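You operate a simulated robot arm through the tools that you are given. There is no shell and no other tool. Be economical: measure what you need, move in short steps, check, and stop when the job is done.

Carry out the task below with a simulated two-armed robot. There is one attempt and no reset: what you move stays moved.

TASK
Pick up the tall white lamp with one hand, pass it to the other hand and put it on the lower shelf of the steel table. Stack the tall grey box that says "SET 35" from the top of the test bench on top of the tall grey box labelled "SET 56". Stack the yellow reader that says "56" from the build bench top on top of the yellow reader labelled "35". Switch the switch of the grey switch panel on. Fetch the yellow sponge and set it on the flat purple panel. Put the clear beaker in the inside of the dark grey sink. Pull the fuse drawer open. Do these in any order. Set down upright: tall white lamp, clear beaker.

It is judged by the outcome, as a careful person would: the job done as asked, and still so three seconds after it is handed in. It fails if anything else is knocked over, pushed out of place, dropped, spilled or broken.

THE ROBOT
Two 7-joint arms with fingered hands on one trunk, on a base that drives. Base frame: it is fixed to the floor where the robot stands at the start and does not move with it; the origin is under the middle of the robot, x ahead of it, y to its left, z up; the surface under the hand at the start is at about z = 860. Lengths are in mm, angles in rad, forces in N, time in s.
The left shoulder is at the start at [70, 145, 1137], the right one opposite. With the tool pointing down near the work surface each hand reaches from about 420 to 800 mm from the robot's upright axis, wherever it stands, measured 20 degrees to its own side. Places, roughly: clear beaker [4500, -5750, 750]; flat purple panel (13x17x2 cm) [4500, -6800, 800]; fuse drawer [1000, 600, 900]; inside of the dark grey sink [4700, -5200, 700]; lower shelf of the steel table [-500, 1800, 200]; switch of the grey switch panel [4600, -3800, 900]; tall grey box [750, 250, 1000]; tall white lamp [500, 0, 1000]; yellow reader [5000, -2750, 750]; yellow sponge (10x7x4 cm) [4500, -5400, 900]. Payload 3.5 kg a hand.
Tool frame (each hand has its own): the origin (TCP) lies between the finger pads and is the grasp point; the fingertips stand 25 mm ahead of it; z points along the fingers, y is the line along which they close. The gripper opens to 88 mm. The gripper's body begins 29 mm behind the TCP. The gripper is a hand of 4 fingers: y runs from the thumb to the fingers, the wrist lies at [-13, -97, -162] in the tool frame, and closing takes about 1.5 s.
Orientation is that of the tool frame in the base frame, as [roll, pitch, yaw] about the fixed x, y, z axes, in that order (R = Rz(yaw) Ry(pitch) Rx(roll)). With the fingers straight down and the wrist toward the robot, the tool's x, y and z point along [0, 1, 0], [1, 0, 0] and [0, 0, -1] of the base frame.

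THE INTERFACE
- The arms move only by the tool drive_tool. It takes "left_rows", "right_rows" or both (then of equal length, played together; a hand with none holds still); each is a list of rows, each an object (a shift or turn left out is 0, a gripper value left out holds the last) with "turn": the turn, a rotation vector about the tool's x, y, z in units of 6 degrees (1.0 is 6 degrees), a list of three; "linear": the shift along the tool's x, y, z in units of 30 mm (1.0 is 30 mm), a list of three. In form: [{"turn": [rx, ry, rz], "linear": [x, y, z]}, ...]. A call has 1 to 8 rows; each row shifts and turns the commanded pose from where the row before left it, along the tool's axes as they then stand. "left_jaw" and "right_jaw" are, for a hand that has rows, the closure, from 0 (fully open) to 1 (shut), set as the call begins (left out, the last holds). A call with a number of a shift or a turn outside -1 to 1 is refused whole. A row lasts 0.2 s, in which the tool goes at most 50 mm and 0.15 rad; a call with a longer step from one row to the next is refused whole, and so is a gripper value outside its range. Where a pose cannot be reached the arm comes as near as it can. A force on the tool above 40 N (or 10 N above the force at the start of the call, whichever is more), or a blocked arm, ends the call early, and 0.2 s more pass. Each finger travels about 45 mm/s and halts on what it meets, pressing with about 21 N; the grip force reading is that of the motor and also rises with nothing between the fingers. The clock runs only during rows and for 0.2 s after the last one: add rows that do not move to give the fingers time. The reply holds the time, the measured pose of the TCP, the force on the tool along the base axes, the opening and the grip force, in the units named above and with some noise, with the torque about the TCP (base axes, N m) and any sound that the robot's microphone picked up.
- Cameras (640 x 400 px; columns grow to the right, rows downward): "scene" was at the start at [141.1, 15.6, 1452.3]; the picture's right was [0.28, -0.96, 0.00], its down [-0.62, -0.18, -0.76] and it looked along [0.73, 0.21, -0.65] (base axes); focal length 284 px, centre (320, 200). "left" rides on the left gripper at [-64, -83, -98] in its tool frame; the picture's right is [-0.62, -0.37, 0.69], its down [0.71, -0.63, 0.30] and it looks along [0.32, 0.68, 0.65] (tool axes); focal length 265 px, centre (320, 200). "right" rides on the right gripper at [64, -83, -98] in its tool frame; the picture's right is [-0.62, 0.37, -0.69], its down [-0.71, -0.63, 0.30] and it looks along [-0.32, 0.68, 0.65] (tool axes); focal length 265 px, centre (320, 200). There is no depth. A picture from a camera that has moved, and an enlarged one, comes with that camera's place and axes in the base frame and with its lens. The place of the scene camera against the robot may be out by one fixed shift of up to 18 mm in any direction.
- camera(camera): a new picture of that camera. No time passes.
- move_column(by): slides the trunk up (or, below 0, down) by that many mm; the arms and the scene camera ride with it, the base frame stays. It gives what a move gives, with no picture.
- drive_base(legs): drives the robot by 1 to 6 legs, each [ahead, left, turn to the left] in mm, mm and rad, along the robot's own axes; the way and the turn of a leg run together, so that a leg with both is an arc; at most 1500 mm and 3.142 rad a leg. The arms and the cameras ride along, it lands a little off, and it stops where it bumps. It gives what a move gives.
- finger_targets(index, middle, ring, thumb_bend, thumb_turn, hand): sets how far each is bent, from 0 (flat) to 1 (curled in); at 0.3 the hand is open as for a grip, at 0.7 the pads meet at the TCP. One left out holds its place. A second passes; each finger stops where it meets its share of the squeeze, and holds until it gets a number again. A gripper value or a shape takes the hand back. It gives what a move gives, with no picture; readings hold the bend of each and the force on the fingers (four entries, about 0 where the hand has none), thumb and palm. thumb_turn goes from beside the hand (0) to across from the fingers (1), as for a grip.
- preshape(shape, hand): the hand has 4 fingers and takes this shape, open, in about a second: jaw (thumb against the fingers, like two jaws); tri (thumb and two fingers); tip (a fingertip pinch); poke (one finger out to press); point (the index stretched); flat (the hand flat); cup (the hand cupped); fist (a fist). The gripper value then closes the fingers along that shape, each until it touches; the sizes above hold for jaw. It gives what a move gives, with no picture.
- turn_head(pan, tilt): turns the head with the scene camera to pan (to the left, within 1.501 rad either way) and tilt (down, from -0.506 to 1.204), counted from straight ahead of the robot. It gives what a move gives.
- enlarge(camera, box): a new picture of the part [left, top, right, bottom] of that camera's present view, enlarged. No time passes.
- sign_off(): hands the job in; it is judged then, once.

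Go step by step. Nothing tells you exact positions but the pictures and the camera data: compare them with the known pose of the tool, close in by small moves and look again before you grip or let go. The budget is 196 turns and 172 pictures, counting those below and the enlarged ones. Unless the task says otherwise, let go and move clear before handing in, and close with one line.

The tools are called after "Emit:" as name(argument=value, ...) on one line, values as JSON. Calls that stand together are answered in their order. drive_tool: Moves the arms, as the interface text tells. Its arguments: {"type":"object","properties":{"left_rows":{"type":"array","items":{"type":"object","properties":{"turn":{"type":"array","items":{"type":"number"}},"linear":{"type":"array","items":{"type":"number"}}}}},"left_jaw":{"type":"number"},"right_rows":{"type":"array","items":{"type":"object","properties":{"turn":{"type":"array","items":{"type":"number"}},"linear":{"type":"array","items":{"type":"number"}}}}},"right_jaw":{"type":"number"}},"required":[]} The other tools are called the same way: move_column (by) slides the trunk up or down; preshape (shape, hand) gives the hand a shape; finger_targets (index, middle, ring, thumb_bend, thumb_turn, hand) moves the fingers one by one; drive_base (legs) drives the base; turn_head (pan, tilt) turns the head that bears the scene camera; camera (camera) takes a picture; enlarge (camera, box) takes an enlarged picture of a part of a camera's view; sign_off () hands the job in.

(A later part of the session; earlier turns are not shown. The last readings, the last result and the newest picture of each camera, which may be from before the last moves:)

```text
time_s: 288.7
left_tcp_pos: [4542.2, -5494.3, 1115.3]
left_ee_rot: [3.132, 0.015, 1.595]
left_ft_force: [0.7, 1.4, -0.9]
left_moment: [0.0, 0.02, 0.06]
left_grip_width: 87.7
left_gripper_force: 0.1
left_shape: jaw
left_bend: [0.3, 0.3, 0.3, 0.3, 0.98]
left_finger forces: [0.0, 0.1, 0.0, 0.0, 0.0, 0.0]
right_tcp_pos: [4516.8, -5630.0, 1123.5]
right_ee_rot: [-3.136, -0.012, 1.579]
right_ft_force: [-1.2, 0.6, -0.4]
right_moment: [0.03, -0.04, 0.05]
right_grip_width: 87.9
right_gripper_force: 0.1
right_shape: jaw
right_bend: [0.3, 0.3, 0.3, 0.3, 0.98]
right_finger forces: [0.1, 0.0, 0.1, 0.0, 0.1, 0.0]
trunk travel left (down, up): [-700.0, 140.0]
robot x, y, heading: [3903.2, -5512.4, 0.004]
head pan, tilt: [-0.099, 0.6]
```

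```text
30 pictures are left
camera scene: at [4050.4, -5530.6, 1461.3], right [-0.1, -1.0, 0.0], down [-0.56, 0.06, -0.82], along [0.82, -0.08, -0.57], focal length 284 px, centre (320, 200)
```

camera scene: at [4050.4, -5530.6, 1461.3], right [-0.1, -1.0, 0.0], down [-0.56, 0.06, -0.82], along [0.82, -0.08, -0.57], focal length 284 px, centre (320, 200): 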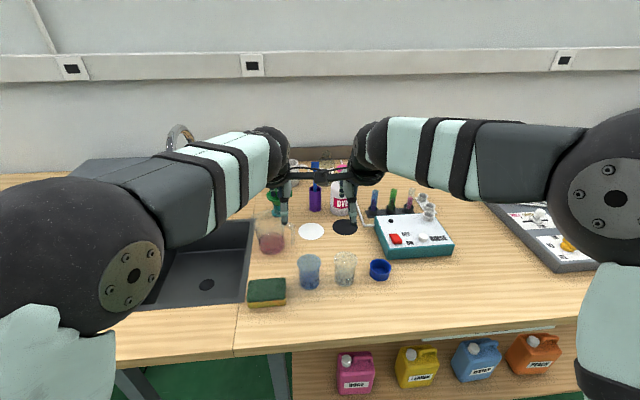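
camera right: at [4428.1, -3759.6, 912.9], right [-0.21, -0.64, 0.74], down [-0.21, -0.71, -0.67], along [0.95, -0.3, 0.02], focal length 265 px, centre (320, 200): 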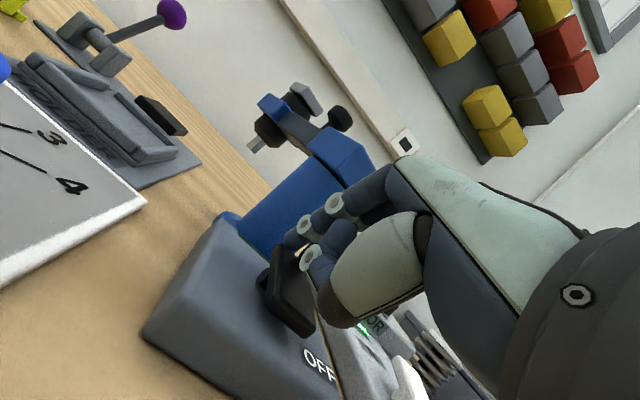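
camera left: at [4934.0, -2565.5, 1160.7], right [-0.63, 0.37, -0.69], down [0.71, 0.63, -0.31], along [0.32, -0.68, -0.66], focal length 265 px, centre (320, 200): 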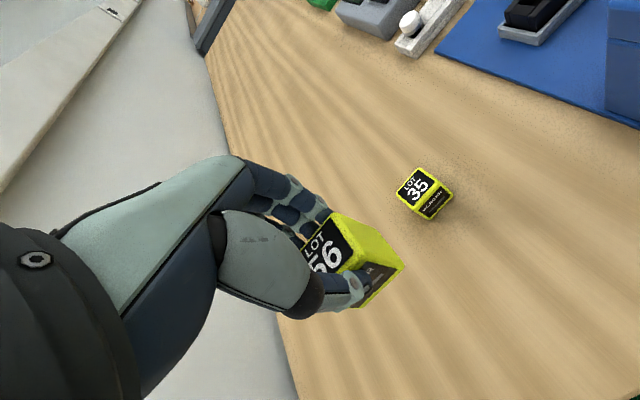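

The hands brushed each other; I'll separate them first, then zoom in on the bench.

Emit:
drive_tool(left_rows=[{"linear": [0.8, 0, -0.3]}, {"linear": [1, 0, -0.3]}, {"linear": [1, 0, 0]}, {"linear": [1, 0, 0]}], right_rows=[{"linear": [-0.8, 0, -0.3]}, {"linear": [-1, 0, -0.3]}, {"linear": [-1, 0, 0]}, {"linear": [-1, 0, 0]}])

Emit:
enlarge(camera="scene", box=[180, 180, 420, 330])

Emit:
camera(camera="right")

```text
time_s: 289.7
left_tcp_pos: [4538.8, -5380.7, 1130.0]
left_ee_rot: [3.133, 0.013, 1.594]
left_ft_force: [0.1, 0.0, -0.1]
left_moment: [-0.01, -0.02, 0.03]
left_grip_width: 87.5
left_gripper_force: 0.0
left_shape: jaw
left_bend: [0.3, 0.3, 0.3, 0.3, 0.98]
left_finger forces: [0.1, 0.0, 0.1, 0.1, 0.1, 0.0]
right_tcp_pos: [4514.1, -5744.5, 1139.6]
right_ee_rot: [-3.136, -0.013, 1.578]
right_ft_force: [0.4, -0.1, -0.6]
right_moment: [0.0, 0.02, 0.01]
right_grip_width: 87.9
right_gripper_force: 0.0
right_shape: jaw
right_bend: [0.3, 0.3, 0.3, 0.3, 0.98]
right_finger forces: [0.1, 0.1, 0.1, 0.1, 0.1, 0.1]
trunk travel left (down, up): [-700.0, 140.0]
robot x, y, heading: [3901.4, -5511.5, 0.001]
head pan, tilt: [-0.099, 0.6]
```

```text
2.67 times, centred on (300, 255) of scene
camera zoom: at [4050.2, -5530.5, 1461.4], right [-0.1, -1.0, 0.0], down [-0.56, 0.06, -0.83], along [0.82, -0.08, -0.56], focal length 757 px, centre (373, 53)
```

zoom: 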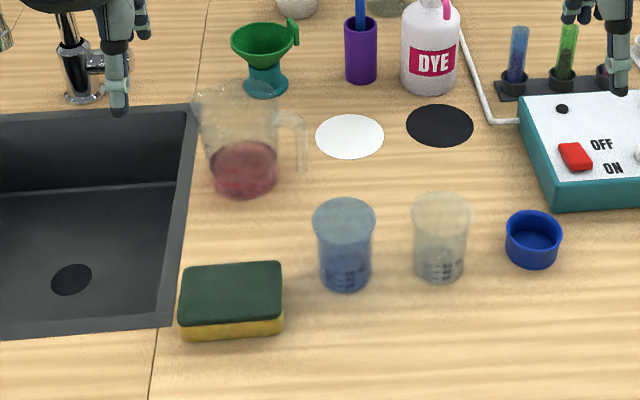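

```text
28 pictures are left
camera right: at [4432.2, -5681.4, 1239.3], right [0.38, -0.63, 0.68], down [-0.63, -0.72, -0.31], along [0.68, -0.31, -0.66], focal length 265 px, centre (320, 200)
```

right: 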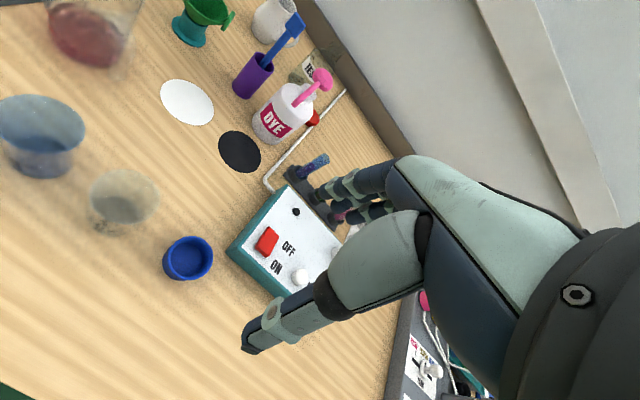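

The clear beaker is near (4545,-5636) and the sponge near (4505,-5443). I'll check the left camera for the sponge.

Emit:
camera(camera="left")

```text
27 pictures are left
camera left: at [4456.6, -5443.3, 1229.4], right [-0.35, -0.64, -0.69], down [-0.64, 0.69, -0.32], along [0.68, 0.33, -0.65], focal length 265 px, centre (320, 200)
```

left: 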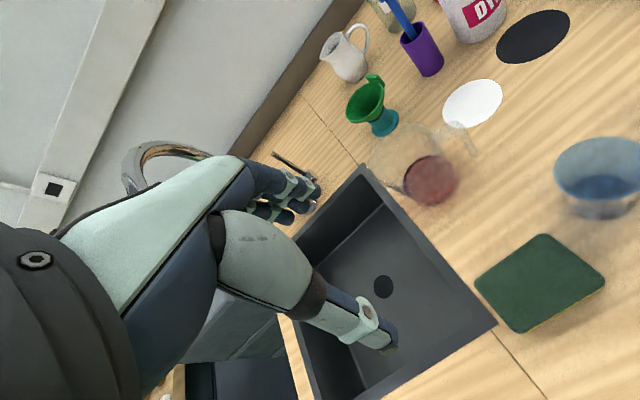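

I need a better height estimate. I'll move the left hand above the sponge and take a second view.

Emit:
drive_tool(left_rows=[{"linear": [-0.35, -0.13, 0.9]}, {"linear": [-0.35, -0.13, 0.9]}, {"linear": [-0.35, -0.13, 0.9]}, {"linear": [-0.35, -0.13, 0.9]}, {"linear": [-0.34, -0.13, 0.9]}])

Emit:
camera(camera="left")

```text
time_s: 290.9
left_tcp_pos: [4523.3, -5437.7, 996.7]
left_ee_rot: [3.135, 0.015, 1.594]
left_ft_force: [0.1, 0.6, -0.3]
left_moment: [-0.03, 0.02, 0.01]
left_grip_width: 87.8
left_gripper_force: 0.0
left_shape: jaw
left_bend: [0.3, 0.3, 0.3, 0.3, 0.98]
left_finger forces: [0.0, 0.0, 0.0, 0.0, 0.0, 0.0]
right_tcp_pos: [4515.6, -5745.5, 1139.1]
right_ee_rot: [-3.133, -0.011, 1.577]
right_ft_force: [0.2, 0.0, 0.5]
right_moment: [0.02, 0.0, 0.04]
right_grip_width: 87.8
right_gripper_force: 0.1
right_shape: jaw
right_bend: [0.3, 0.3, 0.3, 0.3, 0.98]
right_finger forces: [0.0, 0.0, 0.0, 0.0, 0.0, 0.0]
trunk travel left (down, up): [-700.0, 140.0]
robot x, y, heading: [3903.1, -5516.3, -0.003]
head pan, tilt: [-0.099, 0.6]
```

```text
26 pictures are left
camera left: at [4441.5, -5500.2, 1095.0], right [-0.35, -0.64, -0.69], down [-0.64, 0.69, -0.32], along [0.68, 0.33, -0.65], focal length 265 px, centre (320, 200)
```

left: 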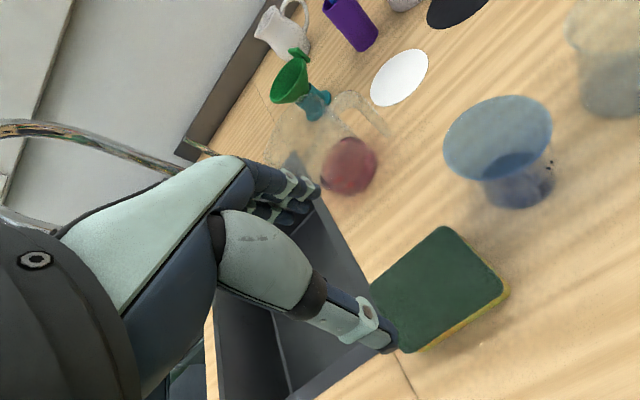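

Now consistent: sponge top z≈866, centred at (4512,-5435). Descending and gripping it.

Emit:
drive_tool(left_rows=[{"linear": [0.1, -0.37, 0.9]}, {"linear": [0, 0, 0.95]}, {"linear": [0, 0, 0.95]}, {"linear": [0, 0, 0.95]}, {"linear": [0, 0, 0.85]}])

Emit:
drive_tool(left_jaw=1, left_rows=[{}, {}, {}, {}, {}, {}, {}, {}])

Emit:
drive_tool(left_rows=[{"linear": [0, 0, -0.5]}, {"linear": [0, 0, -1]}, {"linear": [0, 0, -1]}, {"linear": [0, 0, -1]}, {"linear": [0, 0, -1]}, {"linear": [0, 0, -1]}])

Emit:
enlarge(camera="scene", box=[180, 160, 420, 310])

```text
time_s: 292.1
left_tcp_pos: [4511.8, -5433.5, 864.2]
left_ee_rot: [3.121, 0.015, 1.595]
left_ft_force: [-1.0, -1.2, 12.5]
left_moment: [0.12, -0.45, -0.03]
left_grip_width: 86.7
left_gripper_force: 0.2
left_shape: jaw
left_bend: [0.3, 0.3, 0.3, 0.3, 0.98]
left_finger forces: [0.2, 9.9, 0.0, 0.0, 2.0, 0.0]
right_tcp_pos: [4512.3, -5745.2, 1140.6]
right_ee_rot: [-3.137, -0.012, 1.578]
right_ft_force: [-1.1, 0.1, 0.0]
right_moment: [-0.02, 0.02, 0.01]
right_grip_width: 88.0
right_gripper_force: 0.0
right_shape: jaw
right_bend: [0.3, 0.3, 0.3, 0.3, 0.98]
right_finger forces: [0.0, 0.0, 0.1, 0.0, 0.0, 0.0]
trunk travel left (down, up): [-700.0, 140.0]
robot x, y, heading: [3903.0, -5513.6, 0.0]
head pan, tilt: [-0.099, 0.6]
```

```text
time_s: 293.9
left_tcp_pos: [4508.6, -5434.9, 864.3]
left_ee_rot: [3.123, 0.015, 1.594]
left_ft_force: [-4.7, -0.2, 29.9]
left_moment: [-0.13, -0.13, -0.05]
left_grip_width: 57.4
left_gripper_force: 21.4
left_shape: jaw
left_bend: [0.74, 0.4, 0.38, 0.54, 1.0]
left_finger forces: [27.9, 10.4, 3.0, 0.0, 29.5, 0.1]
right_tcp_pos: [4510.4, -5746.1, 1143.6]
right_ee_rot: [-3.139, -0.014, 1.577]
right_ft_force: [-1.2, -0.1, -0.2]
right_moment: [0.02, -0.01, 0.01]
right_grip_width: 87.9
right_gripper_force: 0.0
right_shape: jaw
right_bend: [0.3, 0.3, 0.3, 0.3, 0.98]
right_finger forces: [0.1, 0.0, 0.0, 0.1, 0.1, 0.0]
trunk travel left (down, up): [-700.0, 140.0]
robot x, y, heading: [3903.5, -5509.9, -0.003]
head pan, tilt: [-0.099, 0.6]
```

```text
time_s: 295.3
left_tcp_pos: [4510.2, -5432.9, 1024.2]
left_ee_rot: [3.132, 0.017, 1.594]
left_ft_force: [0.1, 0.0, 0.4]
left_moment: [0.01, 0.0, 0.01]
left_grip_width: 58.3
left_gripper_force: 20.6
left_shape: jaw
left_bend: [0.29, 0.4, 0.37, 0.56, 0.99]
left_finger forces: [13.2, 5.0, 2.9, 0.0, 21.1, 0.0]
right_tcp_pos: [4514.1, -5744.4, 1140.6]
right_ee_rot: [-3.134, -0.013, 1.577]
right_ft_force: [0.5, -0.6, -0.3]
right_moment: [-0.04, -0.01, -0.01]
right_grip_width: 87.9
right_gripper_force: 0.0
right_shape: jaw
right_bend: [0.3, 0.3, 0.3, 0.3, 0.98]
right_finger forces: [0.1, 0.1, 0.1, 0.1, 0.1, 0.0]
trunk travel left (down, up): [-700.0, 140.0]
robot x, y, heading: [3903.0, -5510.6, 0.0]
head pan, tilt: [-0.099, 0.6]
```

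```text
2.67 times, centred on (300, 235) of scene
camera zoom: at [4049.6, -5530.7, 1461.4], right [-0.1, -1.0, 0.0], down [-0.56, 0.06, -0.83], along [0.82, -0.08, -0.56], focal length 757 px, centre (373, 107)
```

zoom: 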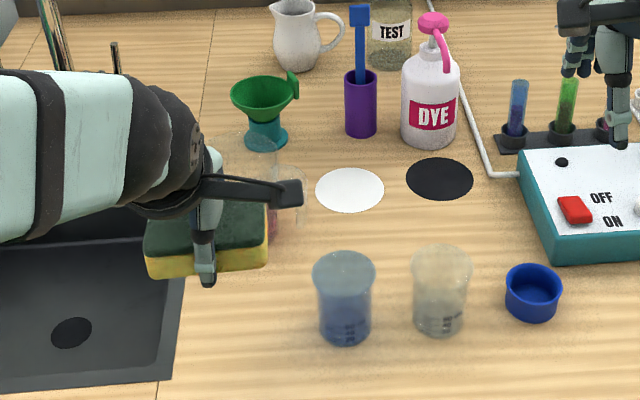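

Sponge held. Now I'll bring the right hand above the clear beaker for a second view.

Emit:
drive_tool(right_rows=[{"linear": [0.56, 0.17, 0.8]}, {"linear": [0.56, 0.17, 0.8]}, {"linear": [0.56, 0.17, 0.8]}, {"linear": [0.56, 0.17, 0.8]}, {"linear": [0.56, 0.17, 0.8]}])

Emit:
camera(camera="right")

```text
time_s: 296.5
left_tcp_pos: [4510.5, -5432.3, 1022.4]
left_ee_rot: [3.135, 0.017, 1.594]
left_ft_force: [0.6, -0.6, -0.8]
left_moment: [-0.02, 0.01, -0.04]
left_grip_width: 58.0
left_gripper_force: 21.0
left_shape: jaw
left_bend: [0.29, 0.4, 0.37, 0.56, 0.99]
left_finger forces: [13.1, 4.9, 3.0, 0.1, 21.1, 0.1]
right_tcp_pos: [4540.9, -5657.9, 1019.2]
right_ee_rot: [-3.136, -0.012, 1.578]
right_ft_force: [0.0, 0.2, 0.0]
right_moment: [-0.03, -0.01, 0.0]
right_grip_width: 87.9
right_gripper_force: 0.0
right_shape: jaw
right_bend: [0.3, 0.3, 0.3, 0.3, 0.98]
right_finger forces: [0.0, 0.1, 0.0, 0.0, 0.1, 0.0]
trunk travel left (down, up): [-700.0, 140.0]
robot x, y, heading: [3903.2, -5512.7, 0.004]
head pan, tilt: [-0.099, 0.6]
```

```text
24 pictures are left
camera right: at [4458.2, -5594.7, 1119.0], right [0.38, -0.63, 0.68], down [-0.63, -0.72, -0.31], along [0.68, -0.31, -0.66], focal length 265 px, centre (320, 200)
```

right: 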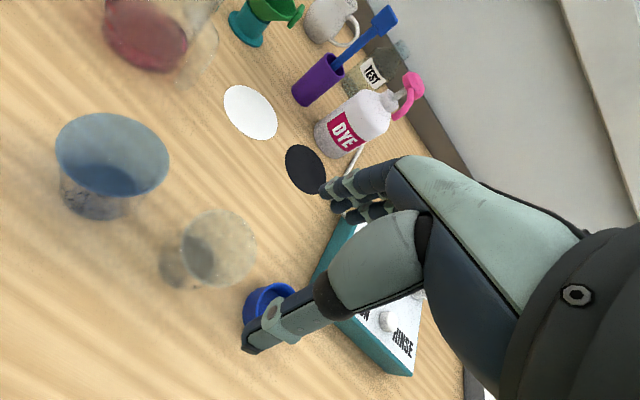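

The beaker rim is at z≈927, centred (4544,-5634). Descending around it.

Emit:
drive_tool(right_rows=[{"linear": [0.8, 0.1, 0]}, {"linear": [0, 0, 0.9]}, {"linear": [0, 0, 0.9]}, {"linear": [0, 0, 0.9]}, {"linear": [0, 0, 0.75]}])

Emit:
camera(camera="right")

Emit:
enlarge(camera="scene", box=[270, 200, 430, 310])

```text
time_s: 297.7
left_tcp_pos: [4512.3, -5433.1, 1023.2]
left_ee_rot: [3.132, 0.016, 1.595]
left_ft_force: [0.5, -0.6, 0.3]
left_moment: [0.02, 0.03, 0.01]
left_grip_width: 58.5
left_gripper_force: 20.6
left_shape: jaw
left_bend: [0.29, 0.4, 0.37, 0.56, 0.99]
left_finger forces: [13.2, 5.0, 2.9, 0.0, 21.0, 0.0]
right_tcp_pos: [4544.3, -5634.0, 916.1]
right_ee_rot: [-3.135, -0.011, 1.578]
right_ft_force: [1.6, 0.0, -0.2]
right_moment: [0.0, 0.01, -0.02]
right_grip_width: 87.9
right_gripper_force: 0.0
right_shape: jaw
right_bend: [0.3, 0.3, 0.3, 0.3, 0.98]
right_finger forces: [0.1, 0.0, 0.1, 0.0, 0.0, 0.0]
trunk travel left (down, up): [-700.0, 140.0]
robot x, y, heading: [3902.1, -5516.5, -0.002]
head pan, tilt: [-0.099, 0.6]
```

```text
23 pictures are left
camera right: at [4461.2, -5570.4, 1015.1], right [0.38, -0.63, 0.68], down [-0.63, -0.71, -0.31], along [0.68, -0.31, -0.66], focal length 265 px, centre (320, 200)
```

right: 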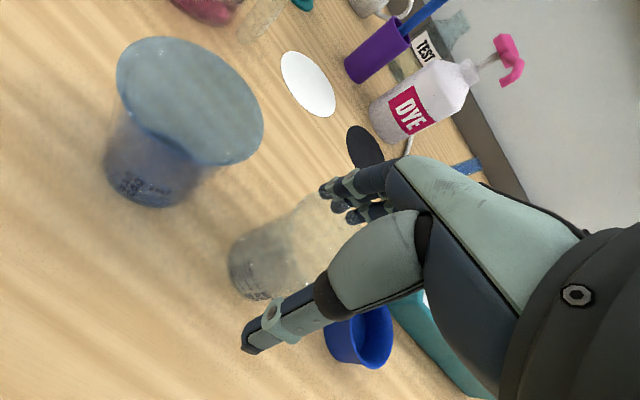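

```text
3.64 times, centred on (350, 255) of scene
camera zoom: at [4051.4, -5531.2, 1461.3], right [-0.1, -1.0, 0.0], down [-0.56, 0.06, -0.82], along [0.82, -0.08, -0.57], focal length 1032 px, centre (211, 0)
```

zoom: 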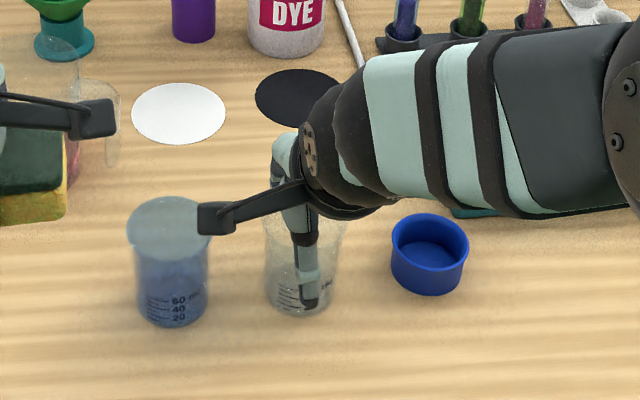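

The beaker is between thumb and fingers. Closing and lifting straight up.

Emit:
drive_tool(right_jaw=1, right_rows=[{}, {}, {}, {}, {}, {}, {}, {}])

Emit:
drive_tool(right_rows=[{"linear": [0, 0, -0.3]}, {"linear": [0, 0, -0.6]}, {"linear": [0, 0, -0.8]}, {"linear": [0, 0, -0.8]}, {"linear": [0, 0, -0.8]}, {"linear": [0, 0, -0.8]}])

Emit:
enlarge(camera="scene", box=[270, 150, 430, 310])

```text
time_s: 299.5
left_tcp_pos: [4511.8, -5433.7, 1024.1]
left_ee_rot: [3.132, 0.016, 1.593]
left_ft_force: [1.0, -0.2, -0.6]
left_moment: [-0.04, -0.01, 0.01]
left_grip_width: 58.0
left_gripper_force: 20.8
left_shape: jaw
left_bend: [0.29, 0.4, 0.37, 0.56, 0.99]
left_finger forces: [13.3, 5.0, 2.9, 0.0, 21.2, 0.0]
right_tcp_pos: [4543.6, -5632.8, 916.8]
right_ee_rot: [-3.134, -0.012, 1.578]
right_ft_force: [-0.3, -0.1, 0.2]
right_moment: [-0.01, 0.0, -0.03]
right_grip_width: 50.8
right_gripper_force: 21.4
right_shape: jaw
right_bend: [0.74, 0.41, 0.41, 0.65, 1.0]
right_finger forces: [10.5, 6.0, 2.6, 0.0, 18.6, 0.1]
trunk travel left (down, up): [-700.0, 140.0]
robot x, y, heading: [3899.6, -5514.3, 0.001]
head pan, tilt: [-0.099, 0.6]
```

```text
time_s: 300.9
left_tcp_pos: [4510.5, -5432.3, 1023.8]
left_ee_rot: [3.134, 0.016, 1.595]
left_ft_force: [-0.1, -0.2, 0.0]
left_moment: [0.02, -0.02, 0.01]
left_grip_width: 58.3
left_gripper_force: 20.5
left_shape: jaw
left_bend: [0.29, 0.4, 0.37, 0.56, 0.99]
left_finger forces: [13.2, 5.0, 2.9, 0.0, 21.2, 0.0]
right_tcp_pos: [4543.5, -5632.5, 1040.1]
right_ee_rot: [-3.135, -0.011, 1.58]
right_ft_force: [0.2, -0.8, -0.1]
right_moment: [0.03, 0.0, 0.0]
right_grip_width: 50.5
right_gripper_force: 20.8
right_shape: jaw
right_bend: [0.74, 0.41, 0.41, 0.66, 1.0]
right_finger forces: [10.6, 6.0, 2.7, 0.0, 18.7, 0.0]
trunk travel left (down, up): [-700.0, 140.0]
robot x, y, heading: [3901.3, -5514.7, 0.002]
head pan, tilt: [-0.099, 0.6]
```

```text
2.50 times, centred on (350, 230) of scene
camera zoom: at [4049.9, -5530.5, 1461.4], right [-0.1, -1.0, 0.0], down [-0.56, 0.06, -0.83], along [0.82, -0.08, -0.56], focal length 710 px, centre (245, 125)
```

zoom: 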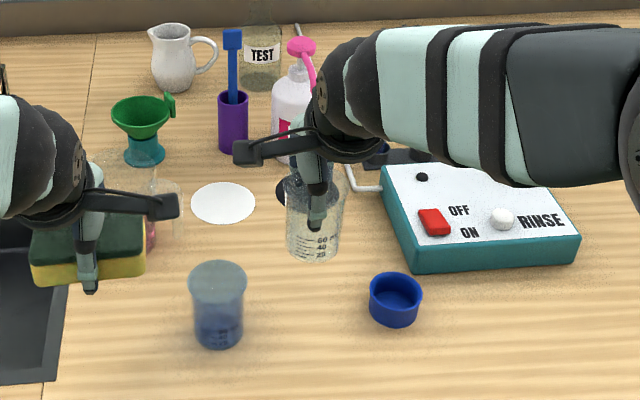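

The beaker is held. I'll raise both hands a bit for clearance, then move the base left and slightly forward to the sink.

Emit:
drive_tool(right_rows=[{"linear": [0, 0, -0.9]}, {"linear": [0, 0, -0.9]}, {"linear": [0, 0, -0.9]}], left_rows=[{"linear": [0, 0, -0.9]}, {"linear": [0, 0, -0.9]}, {"linear": [0, 0, -0.9]}])

Emit:
drive_base(legs=[[0, 385, 0], [60, 0, 0]])

Emit:
turn_head(pan=-0.1, tilt=0.7)

Emit:
camera(camera="scene")

Emit:
camera(camera="right")

```text
time_s: 301.7
left_tcp_pos: [4510.5, -5430.2, 1104.7]
left_ee_rot: [3.132, 0.018, 1.595]
left_ft_force: [-0.1, -0.3, -0.4]
left_moment: [-0.02, -0.01, -0.04]
left_grip_width: 58.1
left_gripper_force: 21.3
left_shape: jaw
left_bend: [0.29, 0.4, 0.37, 0.56, 0.99]
left_finger forces: [13.2, 4.9, 2.9, 0.0, 21.0, 0.1]
right_tcp_pos: [4542.9, -5634.8, 1123.9]
right_ee_rot: [-3.134, -0.013, 1.578]
right_ft_force: [-0.2, 0.2, -0.7]
right_moment: [-0.01, 0.02, 0.0]
right_grip_width: 50.7
right_gripper_force: 21.0
right_shape: jaw
right_bend: [0.74, 0.41, 0.41, 0.66, 1.0]
right_finger forces: [10.6, 6.0, 2.7, 0.1, 18.6, 0.0]
trunk travel left (down, up): [-700.0, 140.0]
robot x, y, heading: [3901.4, -5513.6, -0.003]
head pan, tilt: [-0.099, 0.6]
```

```text
time_s: 304.7
left_tcp_pos: [4566.4, -5047.6, 1106.6]
left_ee_rot: [3.128, 0.015, 1.598]
left_ft_force: [0.5, -0.5, 0.0]
left_moment: [-0.02, -0.03, 0.0]
left_grip_width: 58.5
left_gripper_force: 21.3
left_shape: jaw
left_bend: [0.29, 0.4, 0.37, 0.56, 0.99]
left_finger forces: [13.3, 4.9, 2.9, 0.0, 21.0, 0.0]
right_tcp_pos: [4598.8, -5253.4, 1124.9]
right_ee_rot: [-3.139, -0.012, 1.58]
right_ft_force: [-0.4, 0.6, 0.2]
right_moment: [0.04, -0.01, 0.0]
right_grip_width: 50.5
right_gripper_force: 21.3
right_shape: jaw
right_bend: [0.74, 0.41, 0.41, 0.66, 1.0]
right_finger forces: [10.6, 6.0, 2.7, 0.1, 18.7, 0.0]
trunk travel left (down, up): [-700.0, 140.0]
robot x, y, heading: [3965.0, -5132.8, -0.0]
head pan, tilt: [-0.099, 0.6]
```

```text
time_s: 305.4
left_tcp_pos: [4570.3, -5047.6, 1104.7]
left_ee_rot: [3.134, 0.015, 1.595]
left_ft_force: [0.5, 0.8, 0.3]
left_moment: [0.03, -0.01, 0.01]
left_grip_width: 58.2
left_gripper_force: 21.0
left_shape: jaw
left_bend: [0.29, 0.4, 0.37, 0.56, 0.99]
left_finger forces: [13.2, 4.9, 2.9, 0.0, 21.0, 0.0]
right_tcp_pos: [4603.3, -5251.7, 1121.0]
right_ee_rot: [-3.133, -0.012, 1.579]
right_ft_force: [0.3, -1.0, 0.0]
right_moment: [-0.02, 0.0, 0.03]
right_grip_width: 50.3
right_gripper_force: 20.6
right_shape: jaw
right_bend: [0.74, 0.41, 0.41, 0.66, 1.0]
right_finger forces: [10.5, 6.0, 2.7, 0.0, 18.6, 0.1]
trunk travel left (down, up): [-700.0, 140.0]
robot x, y, heading: [3963.0, -5131.8, 0.005]
head pan, tilt: [-0.099, 0.7]
```

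```text
20 pictures are left
camera scene: at [4107.0, -5148.6, 1452.7], right [-0.1, -1.0, 0.0], down [-0.64, 0.06, -0.76], along [0.76, -0.07, -0.64], focal length 284 px, centre (320, 200)
```

scene: 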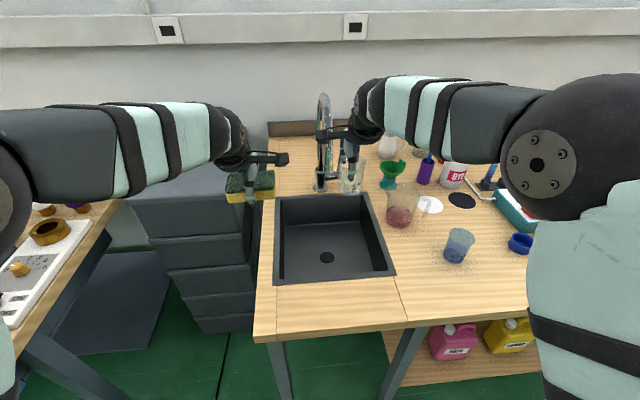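

```text
19 pictures are left
camera right: at [4521.7, -5188.6, 1220.6], right [0.38, -0.62, 0.68], down [-0.63, -0.72, -0.31], along [0.68, -0.31, -0.66], focal length 265 px, centre (320, 200)
```

right: 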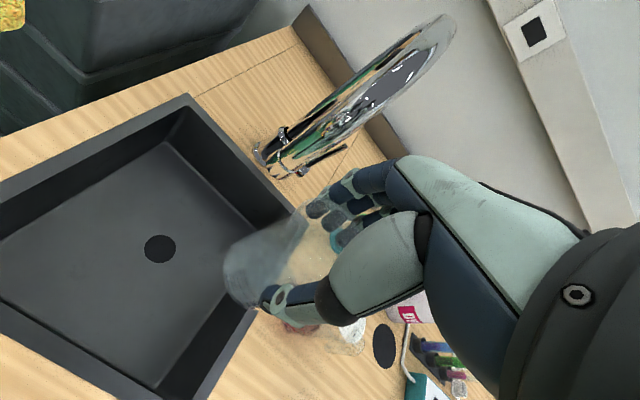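

The sink opening spans x≈4546–4840, y≈-5365…-5065, with the faucet at y≈-5240. I'll place the beaker at about (4640,-5295), to the right of the spout.

Emit:
drive_tool(right_rows=[{"linear": [-0.72, 0.6, 0]}, {"linear": [-0.71, 0.63, 0]}, {"linear": [0, 0, 1]}, {"linear": [0, 0, 1]}, {"linear": [0, 0, 1]}, {"linear": [0, 0, 1]}, {"linear": [0, 0, 1]}, {"linear": [0, 0, 0.6]}])

Emit:
camera(camera="right")

Emit:
enlarge(camera="scene", box=[240, 80, 480, 300])

```text
time_s: 307.1
left_tcp_pos: [4570.5, -5047.3, 1104.2]
left_ee_rot: [3.132, 0.016, 1.596]
left_ft_force: [-0.4, -0.6, -0.1]
left_moment: [0.0, 0.02, 0.02]
left_grip_width: 58.1
left_gripper_force: 21.1
left_shape: jaw
left_bend: [0.29, 0.4, 0.37, 0.56, 0.99]
left_finger forces: [13.2, 4.9, 2.9, 0.1, 21.0, 0.0]
right_tcp_pos: [4642.1, -5292.8, 953.3]
right_ee_rot: [-3.136, -0.011, 1.578]
right_ft_force: [0.3, -0.6, -0.7]
right_moment: [-0.04, -0.03, -0.01]
right_grip_width: 50.4
right_gripper_force: 20.8
right_shape: jaw
right_bend: [0.74, 0.41, 0.41, 0.66, 1.0]
right_finger forces: [10.6, 6.0, 2.8, 0.0, 18.7, 0.1]
trunk travel left (down, up): [-700.0, 140.0]
robot x, y, heading: [3957.6, -5135.4, 0.001]
head pan, tilt: [-0.099, 0.7]
```

```text
18 pictures are left
camera right: at [4559.0, -5230.2, 1053.1], right [0.38, -0.63, 0.68], down [-0.63, -0.72, -0.31], along [0.68, -0.31, -0.66], focal length 265 px, centre (320, 200)
```

right: 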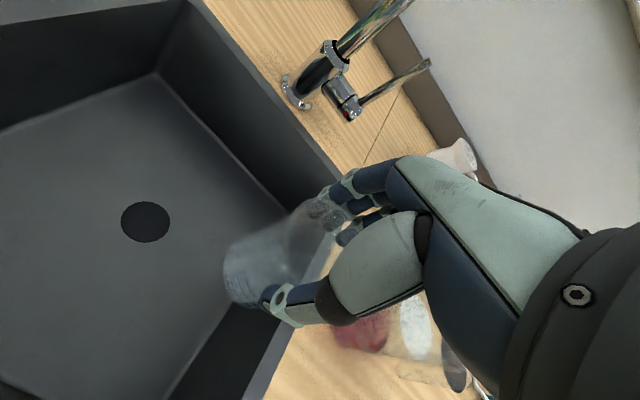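

```text
1.82 times, centred on (360, 190) of scene
camera zoom: at [4107.0, -5148.8, 1452.7], right [-0.1, -1.0, 0.0], down [-0.64, 0.06, -0.76], along [0.76, -0.07, -0.64], focal length 516 px, centre (247, 218)
```

zoom: 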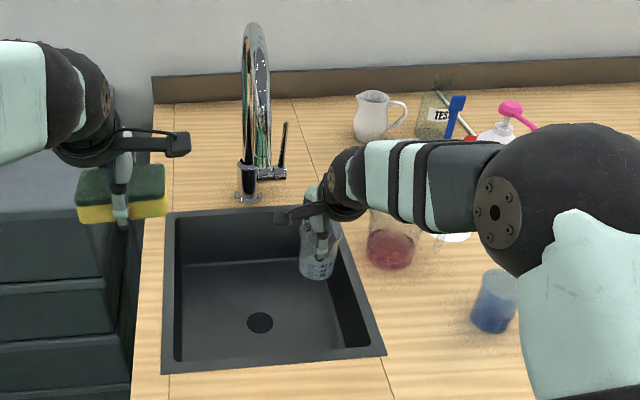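

All clear. I'll shift 10 mm away from the wall and lower into the sink.

Emit:
drive_tool(right_rows=[{"linear": [0.3, 0, 0.8]}, {"linear": [0, 0, 0.9]}, {"linear": [0, 0, 0.9]}, {"linear": [0, 0, 0.9]}])

Emit:
enlarge(camera="scene", box=[240, 80, 480, 300])

```text
time_s: 308.1
left_tcp_pos: [4570.0, -5048.3, 1103.9]
left_ee_rot: [3.134, 0.016, 1.598]
left_ft_force: [-0.4, 0.4, 0.5]
left_moment: [0.05, 0.02, 0.01]
left_grip_width: 58.3
left_gripper_force: 21.1
left_shape: jaw
left_bend: [0.29, 0.4, 0.37, 0.56, 0.99]
left_finger forces: [13.2, 4.9, 2.9, 0.0, 21.0, 0.1]
right_tcp_pos: [4642.5, -5282.1, 844.0]
right_ee_rot: [-3.136, -0.011, 1.58]
right_ft_force: [-0.5, -0.7, -0.9]
right_moment: [0.0, 0.0, 0.03]
right_grip_width: 50.3
right_gripper_force: 20.9
right_shape: jaw
right_bend: [0.74, 0.41, 0.41, 0.66, 1.0]
right_finger forces: [10.6, 6.0, 2.7, 0.0, 18.7, 0.0]
trunk travel left (down, up): [-700.0, 140.0]
robot x, y, heading: [3961.7, -5135.1, 0.002]
head pan, tilt: [-0.099, 0.7]
```

```text
1.82 times, centred on (360, 190) of scene
camera zoom: at [4107.6, -5148.8, 1452.6], right [-0.1, -1.0, 0.0], down [-0.64, 0.06, -0.76], along [0.76, -0.07, -0.65], focal length 516 px, centre (247, 218)
```

zoom: 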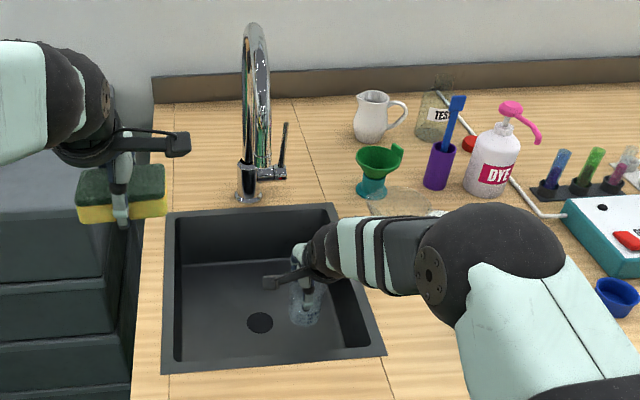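

Still clear of the jug. I'll continue down, in small steps near the bottom.

Emit:
drive_tool(right_rows=[{"linear": [0, 0, 0.7]}, {"linear": [0, 0, 0.6]}, {"linear": [0, 0, 0.25]}, {"linear": [0, 0, 0.2]}])

Emit:
drive_tool(right_rows=[{"linear": [0, 0, 0.2]}, {"linear": [0, 0, 0.15]}])

```text
time_s: 309.1
left_tcp_pos: [4569.7, -5047.5, 1104.4]
left_ee_rot: [3.134, 0.016, 1.595]
left_ft_force: [0.4, 0.1, -1.0]
left_moment: [0.01, 0.01, 0.02]
left_grip_width: 58.3
left_gripper_force: 20.9
left_shape: jaw
left_bend: [0.29, 0.4, 0.37, 0.56, 0.99]
left_finger forces: [13.2, 4.9, 2.9, 0.0, 21.0, 0.0]
right_tcp_pos: [4638.7, -5282.1, 796.3]
right_ee_rot: [-3.137, -0.013, 1.581]
right_ft_force: [0.2, -0.4, -0.2]
right_moment: [0.0, 0.02, 0.0]
right_grip_width: 50.2
right_gripper_force: 21.0
right_shape: jaw
right_bend: [0.74, 0.41, 0.41, 0.66, 1.0]
right_finger forces: [10.5, 6.0, 2.8, 0.1, 18.6, 0.0]
trunk travel left (down, up): [-700.0, 140.0]
robot x, y, heading: [3960.6, -5131.3, 0.003]
head pan, tilt: [-0.099, 0.7]
```

```text
time_s: 309.8
left_tcp_pos: [4567.0, -5047.4, 1108.4]
left_ee_rot: [3.128, 0.018, 1.597]
left_ft_force: [0.1, -0.1, 0.0]
left_moment: [0.0, -0.04, 0.01]
left_grip_width: 58.1
left_gripper_force: 20.6
left_shape: jaw
left_bend: [0.29, 0.4, 0.37, 0.56, 0.99]
left_finger forces: [13.2, 4.9, 2.9, 0.1, 21.0, 0.0]
right_tcp_pos: [4639.7, -5282.7, 790.2]
right_ee_rot: [3.136, -0.011, 1.579]
right_ft_force: [-1.2, 0.4, 16.7]
right_moment: [-0.06, 0.08, 0.03]
right_grip_width: 50.1
right_gripper_force: 21.6
right_shape: jaw
right_bend: [0.74, 0.41, 0.41, 0.66, 1.0]
right_finger forces: [10.7, 6.6, 3.2, 0.1, 20.6, 0.0]
trunk travel left (down, up): [-700.0, 140.0]
robot x, y, heading: [3960.0, -5130.0, 0.003]
head pan, tilt: [-0.099, 0.7]
```

Contact with the sink bottom. I'll relieve it slightly, open, and check.

Emit:
drive_tool(right_rows=[{"linear": [0, 0, -0.12]}])

Emit:
drive_tool(right_jaw=0, right_rows=[{}, {}, {}, {}, {}, {}])

Emit:
drive_tool(right_rows=[{"linear": [0, 0, -0.4]}, {"linear": [0, 0, -0.8]}, {"linear": [0, 0, -0.9]}, {"linear": [0, 0, -0.9]}, {"linear": [0, 0, -0.9]}, {"linear": [0, 0, -0.9]}, {"linear": [0, 0, -0.9]}, {"linear": [0, 0, -0.9]}])

Emit:
drive_tool(right_rows=[{"linear": [0, 0, -0.9]}, {"linear": [0, 0, -0.9]}, {"linear": [0, 0, -0.9]}, {"linear": [0, 0, -0.9]}])

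Emit:
enlarge(camera="scene", box=[240, 80, 480, 300])

```text
time_s: 310.1
left_tcp_pos: [4568.7, -5047.4, 1103.9]
left_ee_rot: [3.13, 0.017, 1.596]
left_ft_force: [-0.1, 0.8, 0.5]
left_moment: [-0.01, -0.01, 0.01]
left_grip_width: 58.4
left_gripper_force: 20.7
left_shape: jaw
left_bend: [0.29, 0.4, 0.37, 0.56, 0.99]
left_finger forces: [13.2, 4.9, 2.9, 0.0, 20.9, 0.1]
right_tcp_pos: [4639.0, -5281.3, 790.9]
right_ee_rot: [-3.141, -0.011, 1.579]
right_ft_force: [3.3, -1.2, 12.9]
right_moment: [-0.03, -0.11, 0.03]
right_grip_width: 50.1
right_gripper_force: 21.2
right_shape: jaw
right_bend: [0.74, 0.4, 0.41, 0.66, 1.0]
right_finger forces: [12.5, 7.4, 3.7, 0.0, 19.2, 0.0]
trunk travel left (down, up): [-700.0, 140.0]
robot x, y, heading: [3965.9, -5133.4, -0.002]
head pan, tilt: [-0.099, 0.7]
```

```text
time_s: 311.6
left_tcp_pos: [4570.2, -5047.6, 1104.0]
left_ee_rot: [3.133, 0.015, 1.597]
left_ft_force: [0.7, -0.1, 0.0]
left_moment: [0.01, 0.01, 0.0]
left_grip_width: 58.1
left_gripper_force: 21.3
left_shape: jaw
left_bend: [0.29, 0.4, 0.37, 0.56, 0.99]
left_finger forces: [13.2, 5.0, 2.9, 0.0, 21.0, 0.0]
right_tcp_pos: [4639.3, -5282.6, 789.4]
right_ee_rot: [-3.136, -0.012, 1.58]
right_ft_force: [0.3, -0.5, -0.3]
right_moment: [0.01, 0.02, -0.05]
right_grip_width: 87.5
right_gripper_force: 0.2
right_shape: jaw
right_bend: [0.3, 0.3, 0.3, 0.3, 0.98]
right_finger forces: [0.0, 0.0, 0.0, 0.0, 0.0, 0.1]
trunk travel left (down, up): [-700.0, 140.0]
robot x, y, heading: [3960.9, -5132.5, 0.002]
head pan, tilt: [-0.099, 0.7]
```

```text
time_s: 313.4
left_tcp_pos: [4569.4, -5047.0, 1105.6]
left_ee_rot: [3.132, 0.016, 1.597]
left_ft_force: [0.0, -0.4, 0.5]
left_moment: [0.03, 0.04, -0.02]
left_grip_width: 58.2
left_gripper_force: 20.9
left_shape: jaw
left_bend: [0.29, 0.4, 0.37, 0.56, 0.99]
left_finger forces: [13.1, 4.8, 3.0, 0.0, 21.0, 0.0]
right_tcp_pos: [4641.1, -5283.5, 988.9]
right_ee_rot: [-3.135, -0.011, 1.582]
right_ft_force: [-0.2, -0.1, -0.5]
right_moment: [0.01, 0.01, 0.0]
right_grip_width: 87.7
right_gripper_force: 0.1
right_shape: jaw
right_bend: [0.3, 0.3, 0.3, 0.3, 0.98]
right_finger forces: [0.0, 0.0, 0.0, 0.0, 0.0, 0.0]
trunk travel left (down, up): [-700.0, 140.0]
robot x, y, heading: [3961.1, -5134.5, -0.001]
head pan, tilt: [-0.099, 0.7]
```

```text
time_s: 314.4
left_tcp_pos: [4568.1, -5047.2, 1105.3]
left_ee_rot: [3.131, 0.014, 1.597]
left_ft_force: [0.5, -0.3, 0.2]
left_moment: [0.02, 0.04, 0.0]
left_grip_width: 58.3
left_gripper_force: 20.9
left_shape: jaw
left_bend: [0.29, 0.4, 0.37, 0.56, 0.99]
left_finger forces: [13.3, 4.9, 2.9, 0.0, 21.0, 0.0]
right_tcp_pos: [4639.8, -5285.6, 1094.7]
right_ee_rot: [-3.137, -0.012, 1.581]
right_ft_force: [0.5, -0.5, 0.4]
right_moment: [-0.01, 0.0, 0.01]
right_grip_width: 87.5
right_gripper_force: 0.0
right_shape: jaw
right_bend: [0.3, 0.3, 0.3, 0.3, 0.98]
right_finger forces: [0.0, 0.1, 0.1, 0.1, 0.1, 0.0]
trunk travel left (down, up): [-700.0, 140.0]
robot x, y, heading: [3960.0, -5132.6, 0.0]
head pan, tilt: [-0.099, 0.7]
```

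```text
1.82 times, centred on (360, 190) of scene
camera zoom: at [4105.3, -5148.5, 1452.8], right [-0.1, -1.0, 0.0], down [-0.64, 0.06, -0.77], along [0.76, -0.07, -0.64], focal length 516 px, centre (247, 218)
```

zoom: 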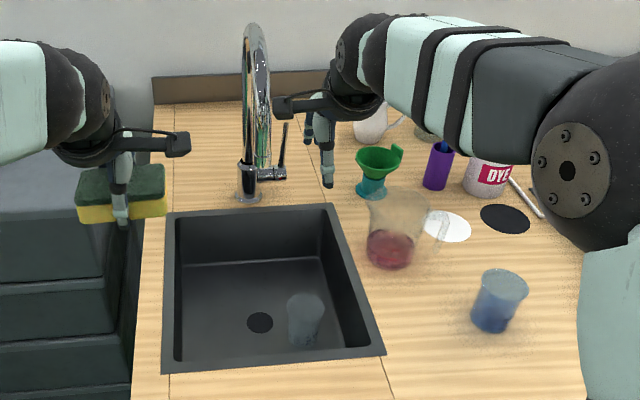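

The beaker stands upright in the sink. Now I'll carry the sponge to the purple panel at y≈-6800.

Emit:
drive_base(legs=[[-110, 0, 0], [0, -1500, 0], [0, -180, 0]])

Emit:
turn_head(pan=0, tilt=0.6)

Emit:
camera(camera="scene")

```text
time_s: 323.7
left_tcp_pos: [4482.9, -6715.8, 1104.4]
left_ee_rot: [3.133, 0.016, 1.624]
left_ft_force: [0.5, -1.0, 0.2]
left_moment: [-0.05, 0.01, 0.0]
left_grip_width: 58.3
left_gripper_force: 21.0
left_shape: jaw
left_bend: [0.29, 0.4, 0.37, 0.56, 0.99]
left_finger forces: [13.2, 4.9, 2.9, 0.0, 21.0, 0.0]
right_tcp_pos: [4560.3, -6952.6, 1093.5]
right_ee_rot: [-3.134, -0.011, 1.608]
right_ft_force: [0.1, 0.1, 0.3]
right_moment: [0.01, -0.02, 0.04]
right_grip_width: 87.5
right_gripper_force: 0.1
right_shape: jaw
right_bend: [0.3, 0.3, 0.3, 0.3, 0.98]
right_finger forces: [0.1, 0.0, 0.1, 0.0, 0.1, 0.2]
trunk travel left (down, up): [-700.0, 140.0]
robot x, y, heading: [3880.5, -6818.3, 0.028]
head pan, tilt: [-0.099, 0.7]
```

```text
time_s: 324.4
left_tcp_pos: [4482.4, -6718.1, 1104.3]
left_ee_rot: [3.133, 0.016, 1.626]
left_ft_force: [-1.3, 0.3, -0.2]
left_moment: [0.0, 0.0, 0.02]
left_grip_width: 58.3
left_gripper_force: 20.9
left_shape: jaw
left_bend: [0.29, 0.4, 0.37, 0.56, 0.99]
left_finger forces: [13.1, 4.8, 2.9, 0.0, 21.0, 0.1]
right_tcp_pos: [4560.4, -6955.4, 1094.8]
right_ee_rot: [-3.134, -0.012, 1.61]
right_ft_force: [0.9, -0.7, 0.5]
right_moment: [0.02, 0.03, -0.01]
right_grip_width: 87.4
right_gripper_force: 0.1
right_shape: jaw
right_bend: [0.3, 0.3, 0.3, 0.3, 0.98]
right_finger forces: [0.0, 0.1, 0.1, 0.0, 0.1, 0.0]
trunk travel left (down, up): [-700.0, 140.0]
robot x, y, heading: [3872.4, -6815.0, 0.027]
head pan, tilt: [0.0, 0.6]
```

```text
14 pictures are left
camera scene: at [4026.1, -6825.1, 1461.3], right [0.03, -1.0, 0.0], down [-0.57, -0.02, -0.82], along [0.82, 0.02, -0.57], focal length 284 px, centre (320, 200)
```

scene: 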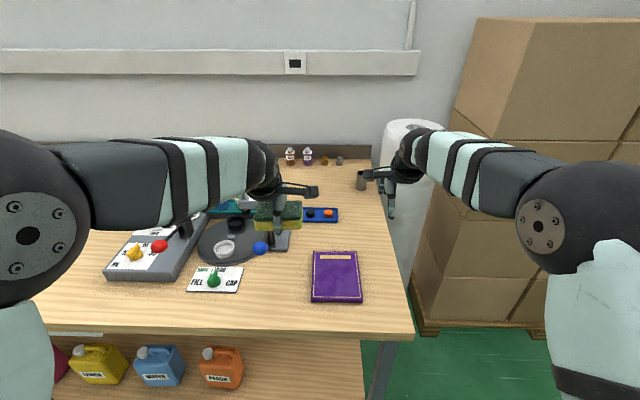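

The purple panel is near (4537,-6856). I'll shift the base right 110 mm and look with the left camera.

Emit:
drive_base(legs=[[0, -115, -0.027]])

Emit:
camera(camera="left")

```text
time_s: 325.6
left_tcp_pos: [4488.1, -6848.2, 1104.0]
left_ee_rot: [3.133, 0.018, 1.598]
left_ft_force: [-0.4, -0.5, 0.5]
left_moment: [0.02, -0.02, 0.01]
left_grip_width: 58.3
left_gripper_force: 21.0
left_shape: jaw
left_bend: [0.29, 0.4, 0.37, 0.56, 0.99]
left_finger forces: [13.2, 4.9, 2.8, 0.0, 21.0, 0.0]
right_tcp_pos: [4559.6, -7085.8, 1093.9]
right_ee_rot: [-3.134, -0.009, 1.584]
right_ft_force: [-0.6, 0.6, 0.7]
right_moment: [0.0, 0.0, 0.01]
right_grip_width: 87.6
right_gripper_force: 0.1
right_shape: jaw
right_bend: [0.3, 0.3, 0.3, 0.3, 0.98]
right_finger forces: [0.0, 0.0, 0.0, 0.0, 0.1, 0.1]
trunk travel left (down, up): [-700.0, 140.0]
robot x, y, heading: [3877.6, -6937.3, 0.004]
head pan, tilt: [0.0, 0.6]
```

```text
13 pictures are left
camera left: at [4405.4, -6912.3, 1203.1], right [-0.34, -0.64, -0.68], down [-0.65, 0.69, -0.32], along [0.68, 0.33, -0.65], focal length 265 px, centre (320, 200)
```

left: 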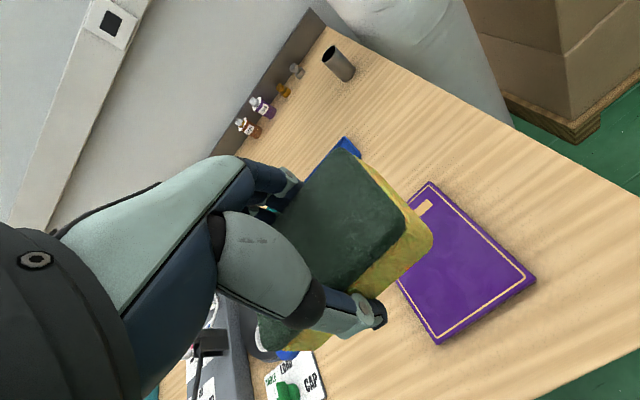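

The panel spans x 4460–4626, y -6908…-6783 (its size matches), centre (4543,-6845). I'll move over it and lower.

Emit:
drive_tool(left_rows=[{"linear": [0.05, 0.92, 0]}, {"linear": [0.05, 0.92, 0]}, {"linear": [0, 0, 1]}, {"linear": [0, 0, 1]}, {"linear": [0, 0, 1]}, {"linear": [0, 0, 1]}, {"linear": [0, 0, 1]}, {"linear": [0, 0, 0.9]}])

Emit:
camera(camera="left")

Emit:
enlarge(camera="scene", box=[180, 180, 380, 320])

```text
time_s: 327.4
left_tcp_pos: [4544.2, -6847.5, 927.5]
left_ee_rot: [3.133, 0.017, 1.598]
left_ft_force: [-0.2, 0.4, -0.3]
left_moment: [-0.02, -0.03, 0.01]
left_grip_width: 58.1
left_gripper_force: 20.8
left_shape: jaw
left_bend: [0.29, 0.4, 0.37, 0.56, 0.99]
left_finger forces: [13.2, 5.0, 2.8, 0.1, 20.9, 0.1]
right_tcp_pos: [4559.1, -7088.6, 1093.3]
right_ee_rot: [-3.135, -0.014, 1.584]
right_ft_force: [-0.6, -0.3, 0.2]
right_moment: [-0.01, 0.02, -0.06]
right_grip_width: 87.8
right_gripper_force: 0.0
right_shape: jaw
right_bend: [0.3, 0.3, 0.3, 0.3, 0.98]
right_finger forces: [0.0, 0.1, 0.0, 0.0, 0.0, 0.0]
trunk travel left (down, up): [-700.0, 140.0]
robot x, y, heading: [3880.0, -6936.6, 0.006]
head pan, tilt: [0.0, 0.6]
```

```text
12 pictures are left
camera left: at [4461.9, -6911.4, 1026.4], right [-0.34, -0.64, -0.69], down [-0.65, 0.69, -0.32], along [0.68, 0.33, -0.65], focal length 265 px, centre (320, 200)
```

left: 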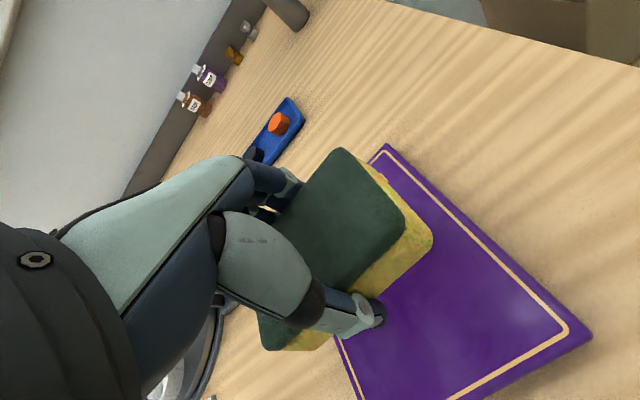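

```text
2.86 times, centred on (280, 250) of scene
camera zoom: at [4028.9, -6943.5, 1461.3], right [0.0, -1.0, 0.0], down [-0.57, 0.0, -0.82], along [0.82, 0.0, -0.57], focal length 811 px, centre (434, 57)
```

zoom: 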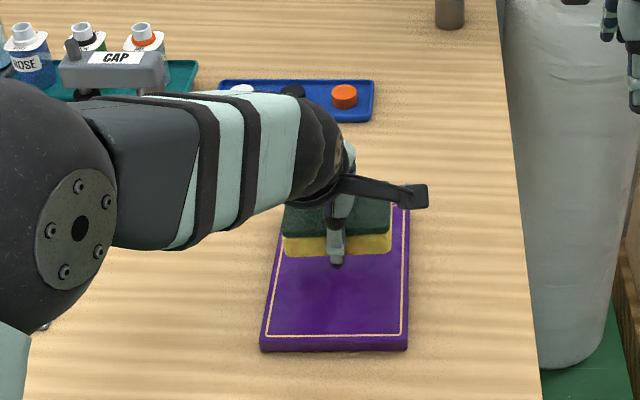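

The sponge is well centred over the panel. Lowering to contact.

Emit:
drive_tool(left_rows=[{"linear": [0, 0, 0.5]}, {"linear": [0, 0, 0.4]}, {"linear": [0, 0, 0.2]}])

Emit:
drive_tool(left_rows=[{"linear": [0, 0, 0.15]}])

Emit:
drive_tool(left_rows=[{"linear": [0, 0, 0.12]}])

```text
time_s: 328.2
left_tcp_pos: [4544.5, -6849.0, 895.3]
left_ee_rot: [3.132, 0.018, 1.597]
left_ft_force: [0.2, 0.3, 0.2]
left_moment: [0.04, -0.03, 0.03]
left_grip_width: 57.9
left_gripper_force: 21.3
left_shape: jaw
left_bend: [0.29, 0.4, 0.37, 0.56, 0.99]
left_finger forces: [13.1, 4.9, 2.8, 0.0, 20.9, 0.1]
right_tcp_pos: [4558.1, -7087.2, 1095.1]
right_ee_rot: [-3.135, -0.013, 1.583]
right_ft_force: [0.2, -1.0, -0.3]
right_moment: [0.01, 0.03, -0.02]
right_grip_width: 87.7
right_gripper_force: 0.0
right_shape: jaw
right_bend: [0.3, 0.3, 0.3, 0.3, 0.98]
right_finger forces: [0.1, 0.0, 0.0, 0.0, 0.0, 0.1]
trunk travel left (down, up): [-700.0, 140.0]
robot x, y, heading: [3883.4, -6933.4, 0.002]
head pan, tilt: [0.0, 0.6]
```

```text
time_s: 328.6
left_tcp_pos: [4544.9, -6848.1, 891.7]
left_ee_rot: [3.132, 0.018, 1.6]
left_ft_force: [0.3, 0.1, 0.3]
left_moment: [0.01, 0.01, 0.03]
left_grip_width: 57.9
left_gripper_force: 20.8
left_shape: jaw
left_bend: [0.29, 0.4, 0.37, 0.56, 0.99]
left_finger forces: [13.2, 5.0, 2.8, 0.0, 20.9, 0.0]
right_tcp_pos: [4559.0, -7087.9, 1095.0]
right_ee_rot: [-3.135, -0.011, 1.584]
right_ft_force: [-0.4, -0.7, -0.5]
right_moment: [-0.02, -0.02, 0.02]
right_grip_width: 87.5
right_gripper_force: 0.0
right_shape: jaw
right_bend: [0.3, 0.3, 0.3, 0.3, 0.98]
right_finger forces: [0.1, 0.0, 0.0, 0.0, 0.0, 0.1]
trunk travel left (down, up): [-700.0, 140.0]
robot x, y, heading: [3882.8, -6933.3, 0.003]
head pan, tilt: [0.0, 0.6]
```

```text
time_s: 329.0
left_tcp_pos: [4544.4, -6849.6, 885.2]
left_ee_rot: [3.132, 0.018, 1.599]
left_ft_force: [-0.3, 0.0, 0.0]
left_moment: [0.02, -0.02, 0.02]
left_grip_width: 58.2
left_gripper_force: 21.1
left_shape: jaw
left_bend: [0.29, 0.4, 0.37, 0.56, 0.99]
left_finger forces: [13.3, 5.0, 2.8, 0.1, 20.9, 0.0]
right_tcp_pos: [4557.0, -7089.2, 1095.1]
right_ee_rot: [-3.134, -0.012, 1.582]
right_ft_force: [0.2, -0.4, -0.2]
right_moment: [-0.01, 0.0, -0.01]
right_grip_width: 87.3
right_gripper_force: 0.0
right_shape: jaw
right_bend: [0.3, 0.3, 0.3, 0.3, 0.98]
right_finger forces: [0.0, 0.1, 0.0, 0.0, 0.0, 0.1]
trunk travel left (down, up): [-700.0, 140.0]
robot x, y, heading: [3877.1, -6933.7, 0.004]
head pan, tilt: [0.0, 0.6]
```

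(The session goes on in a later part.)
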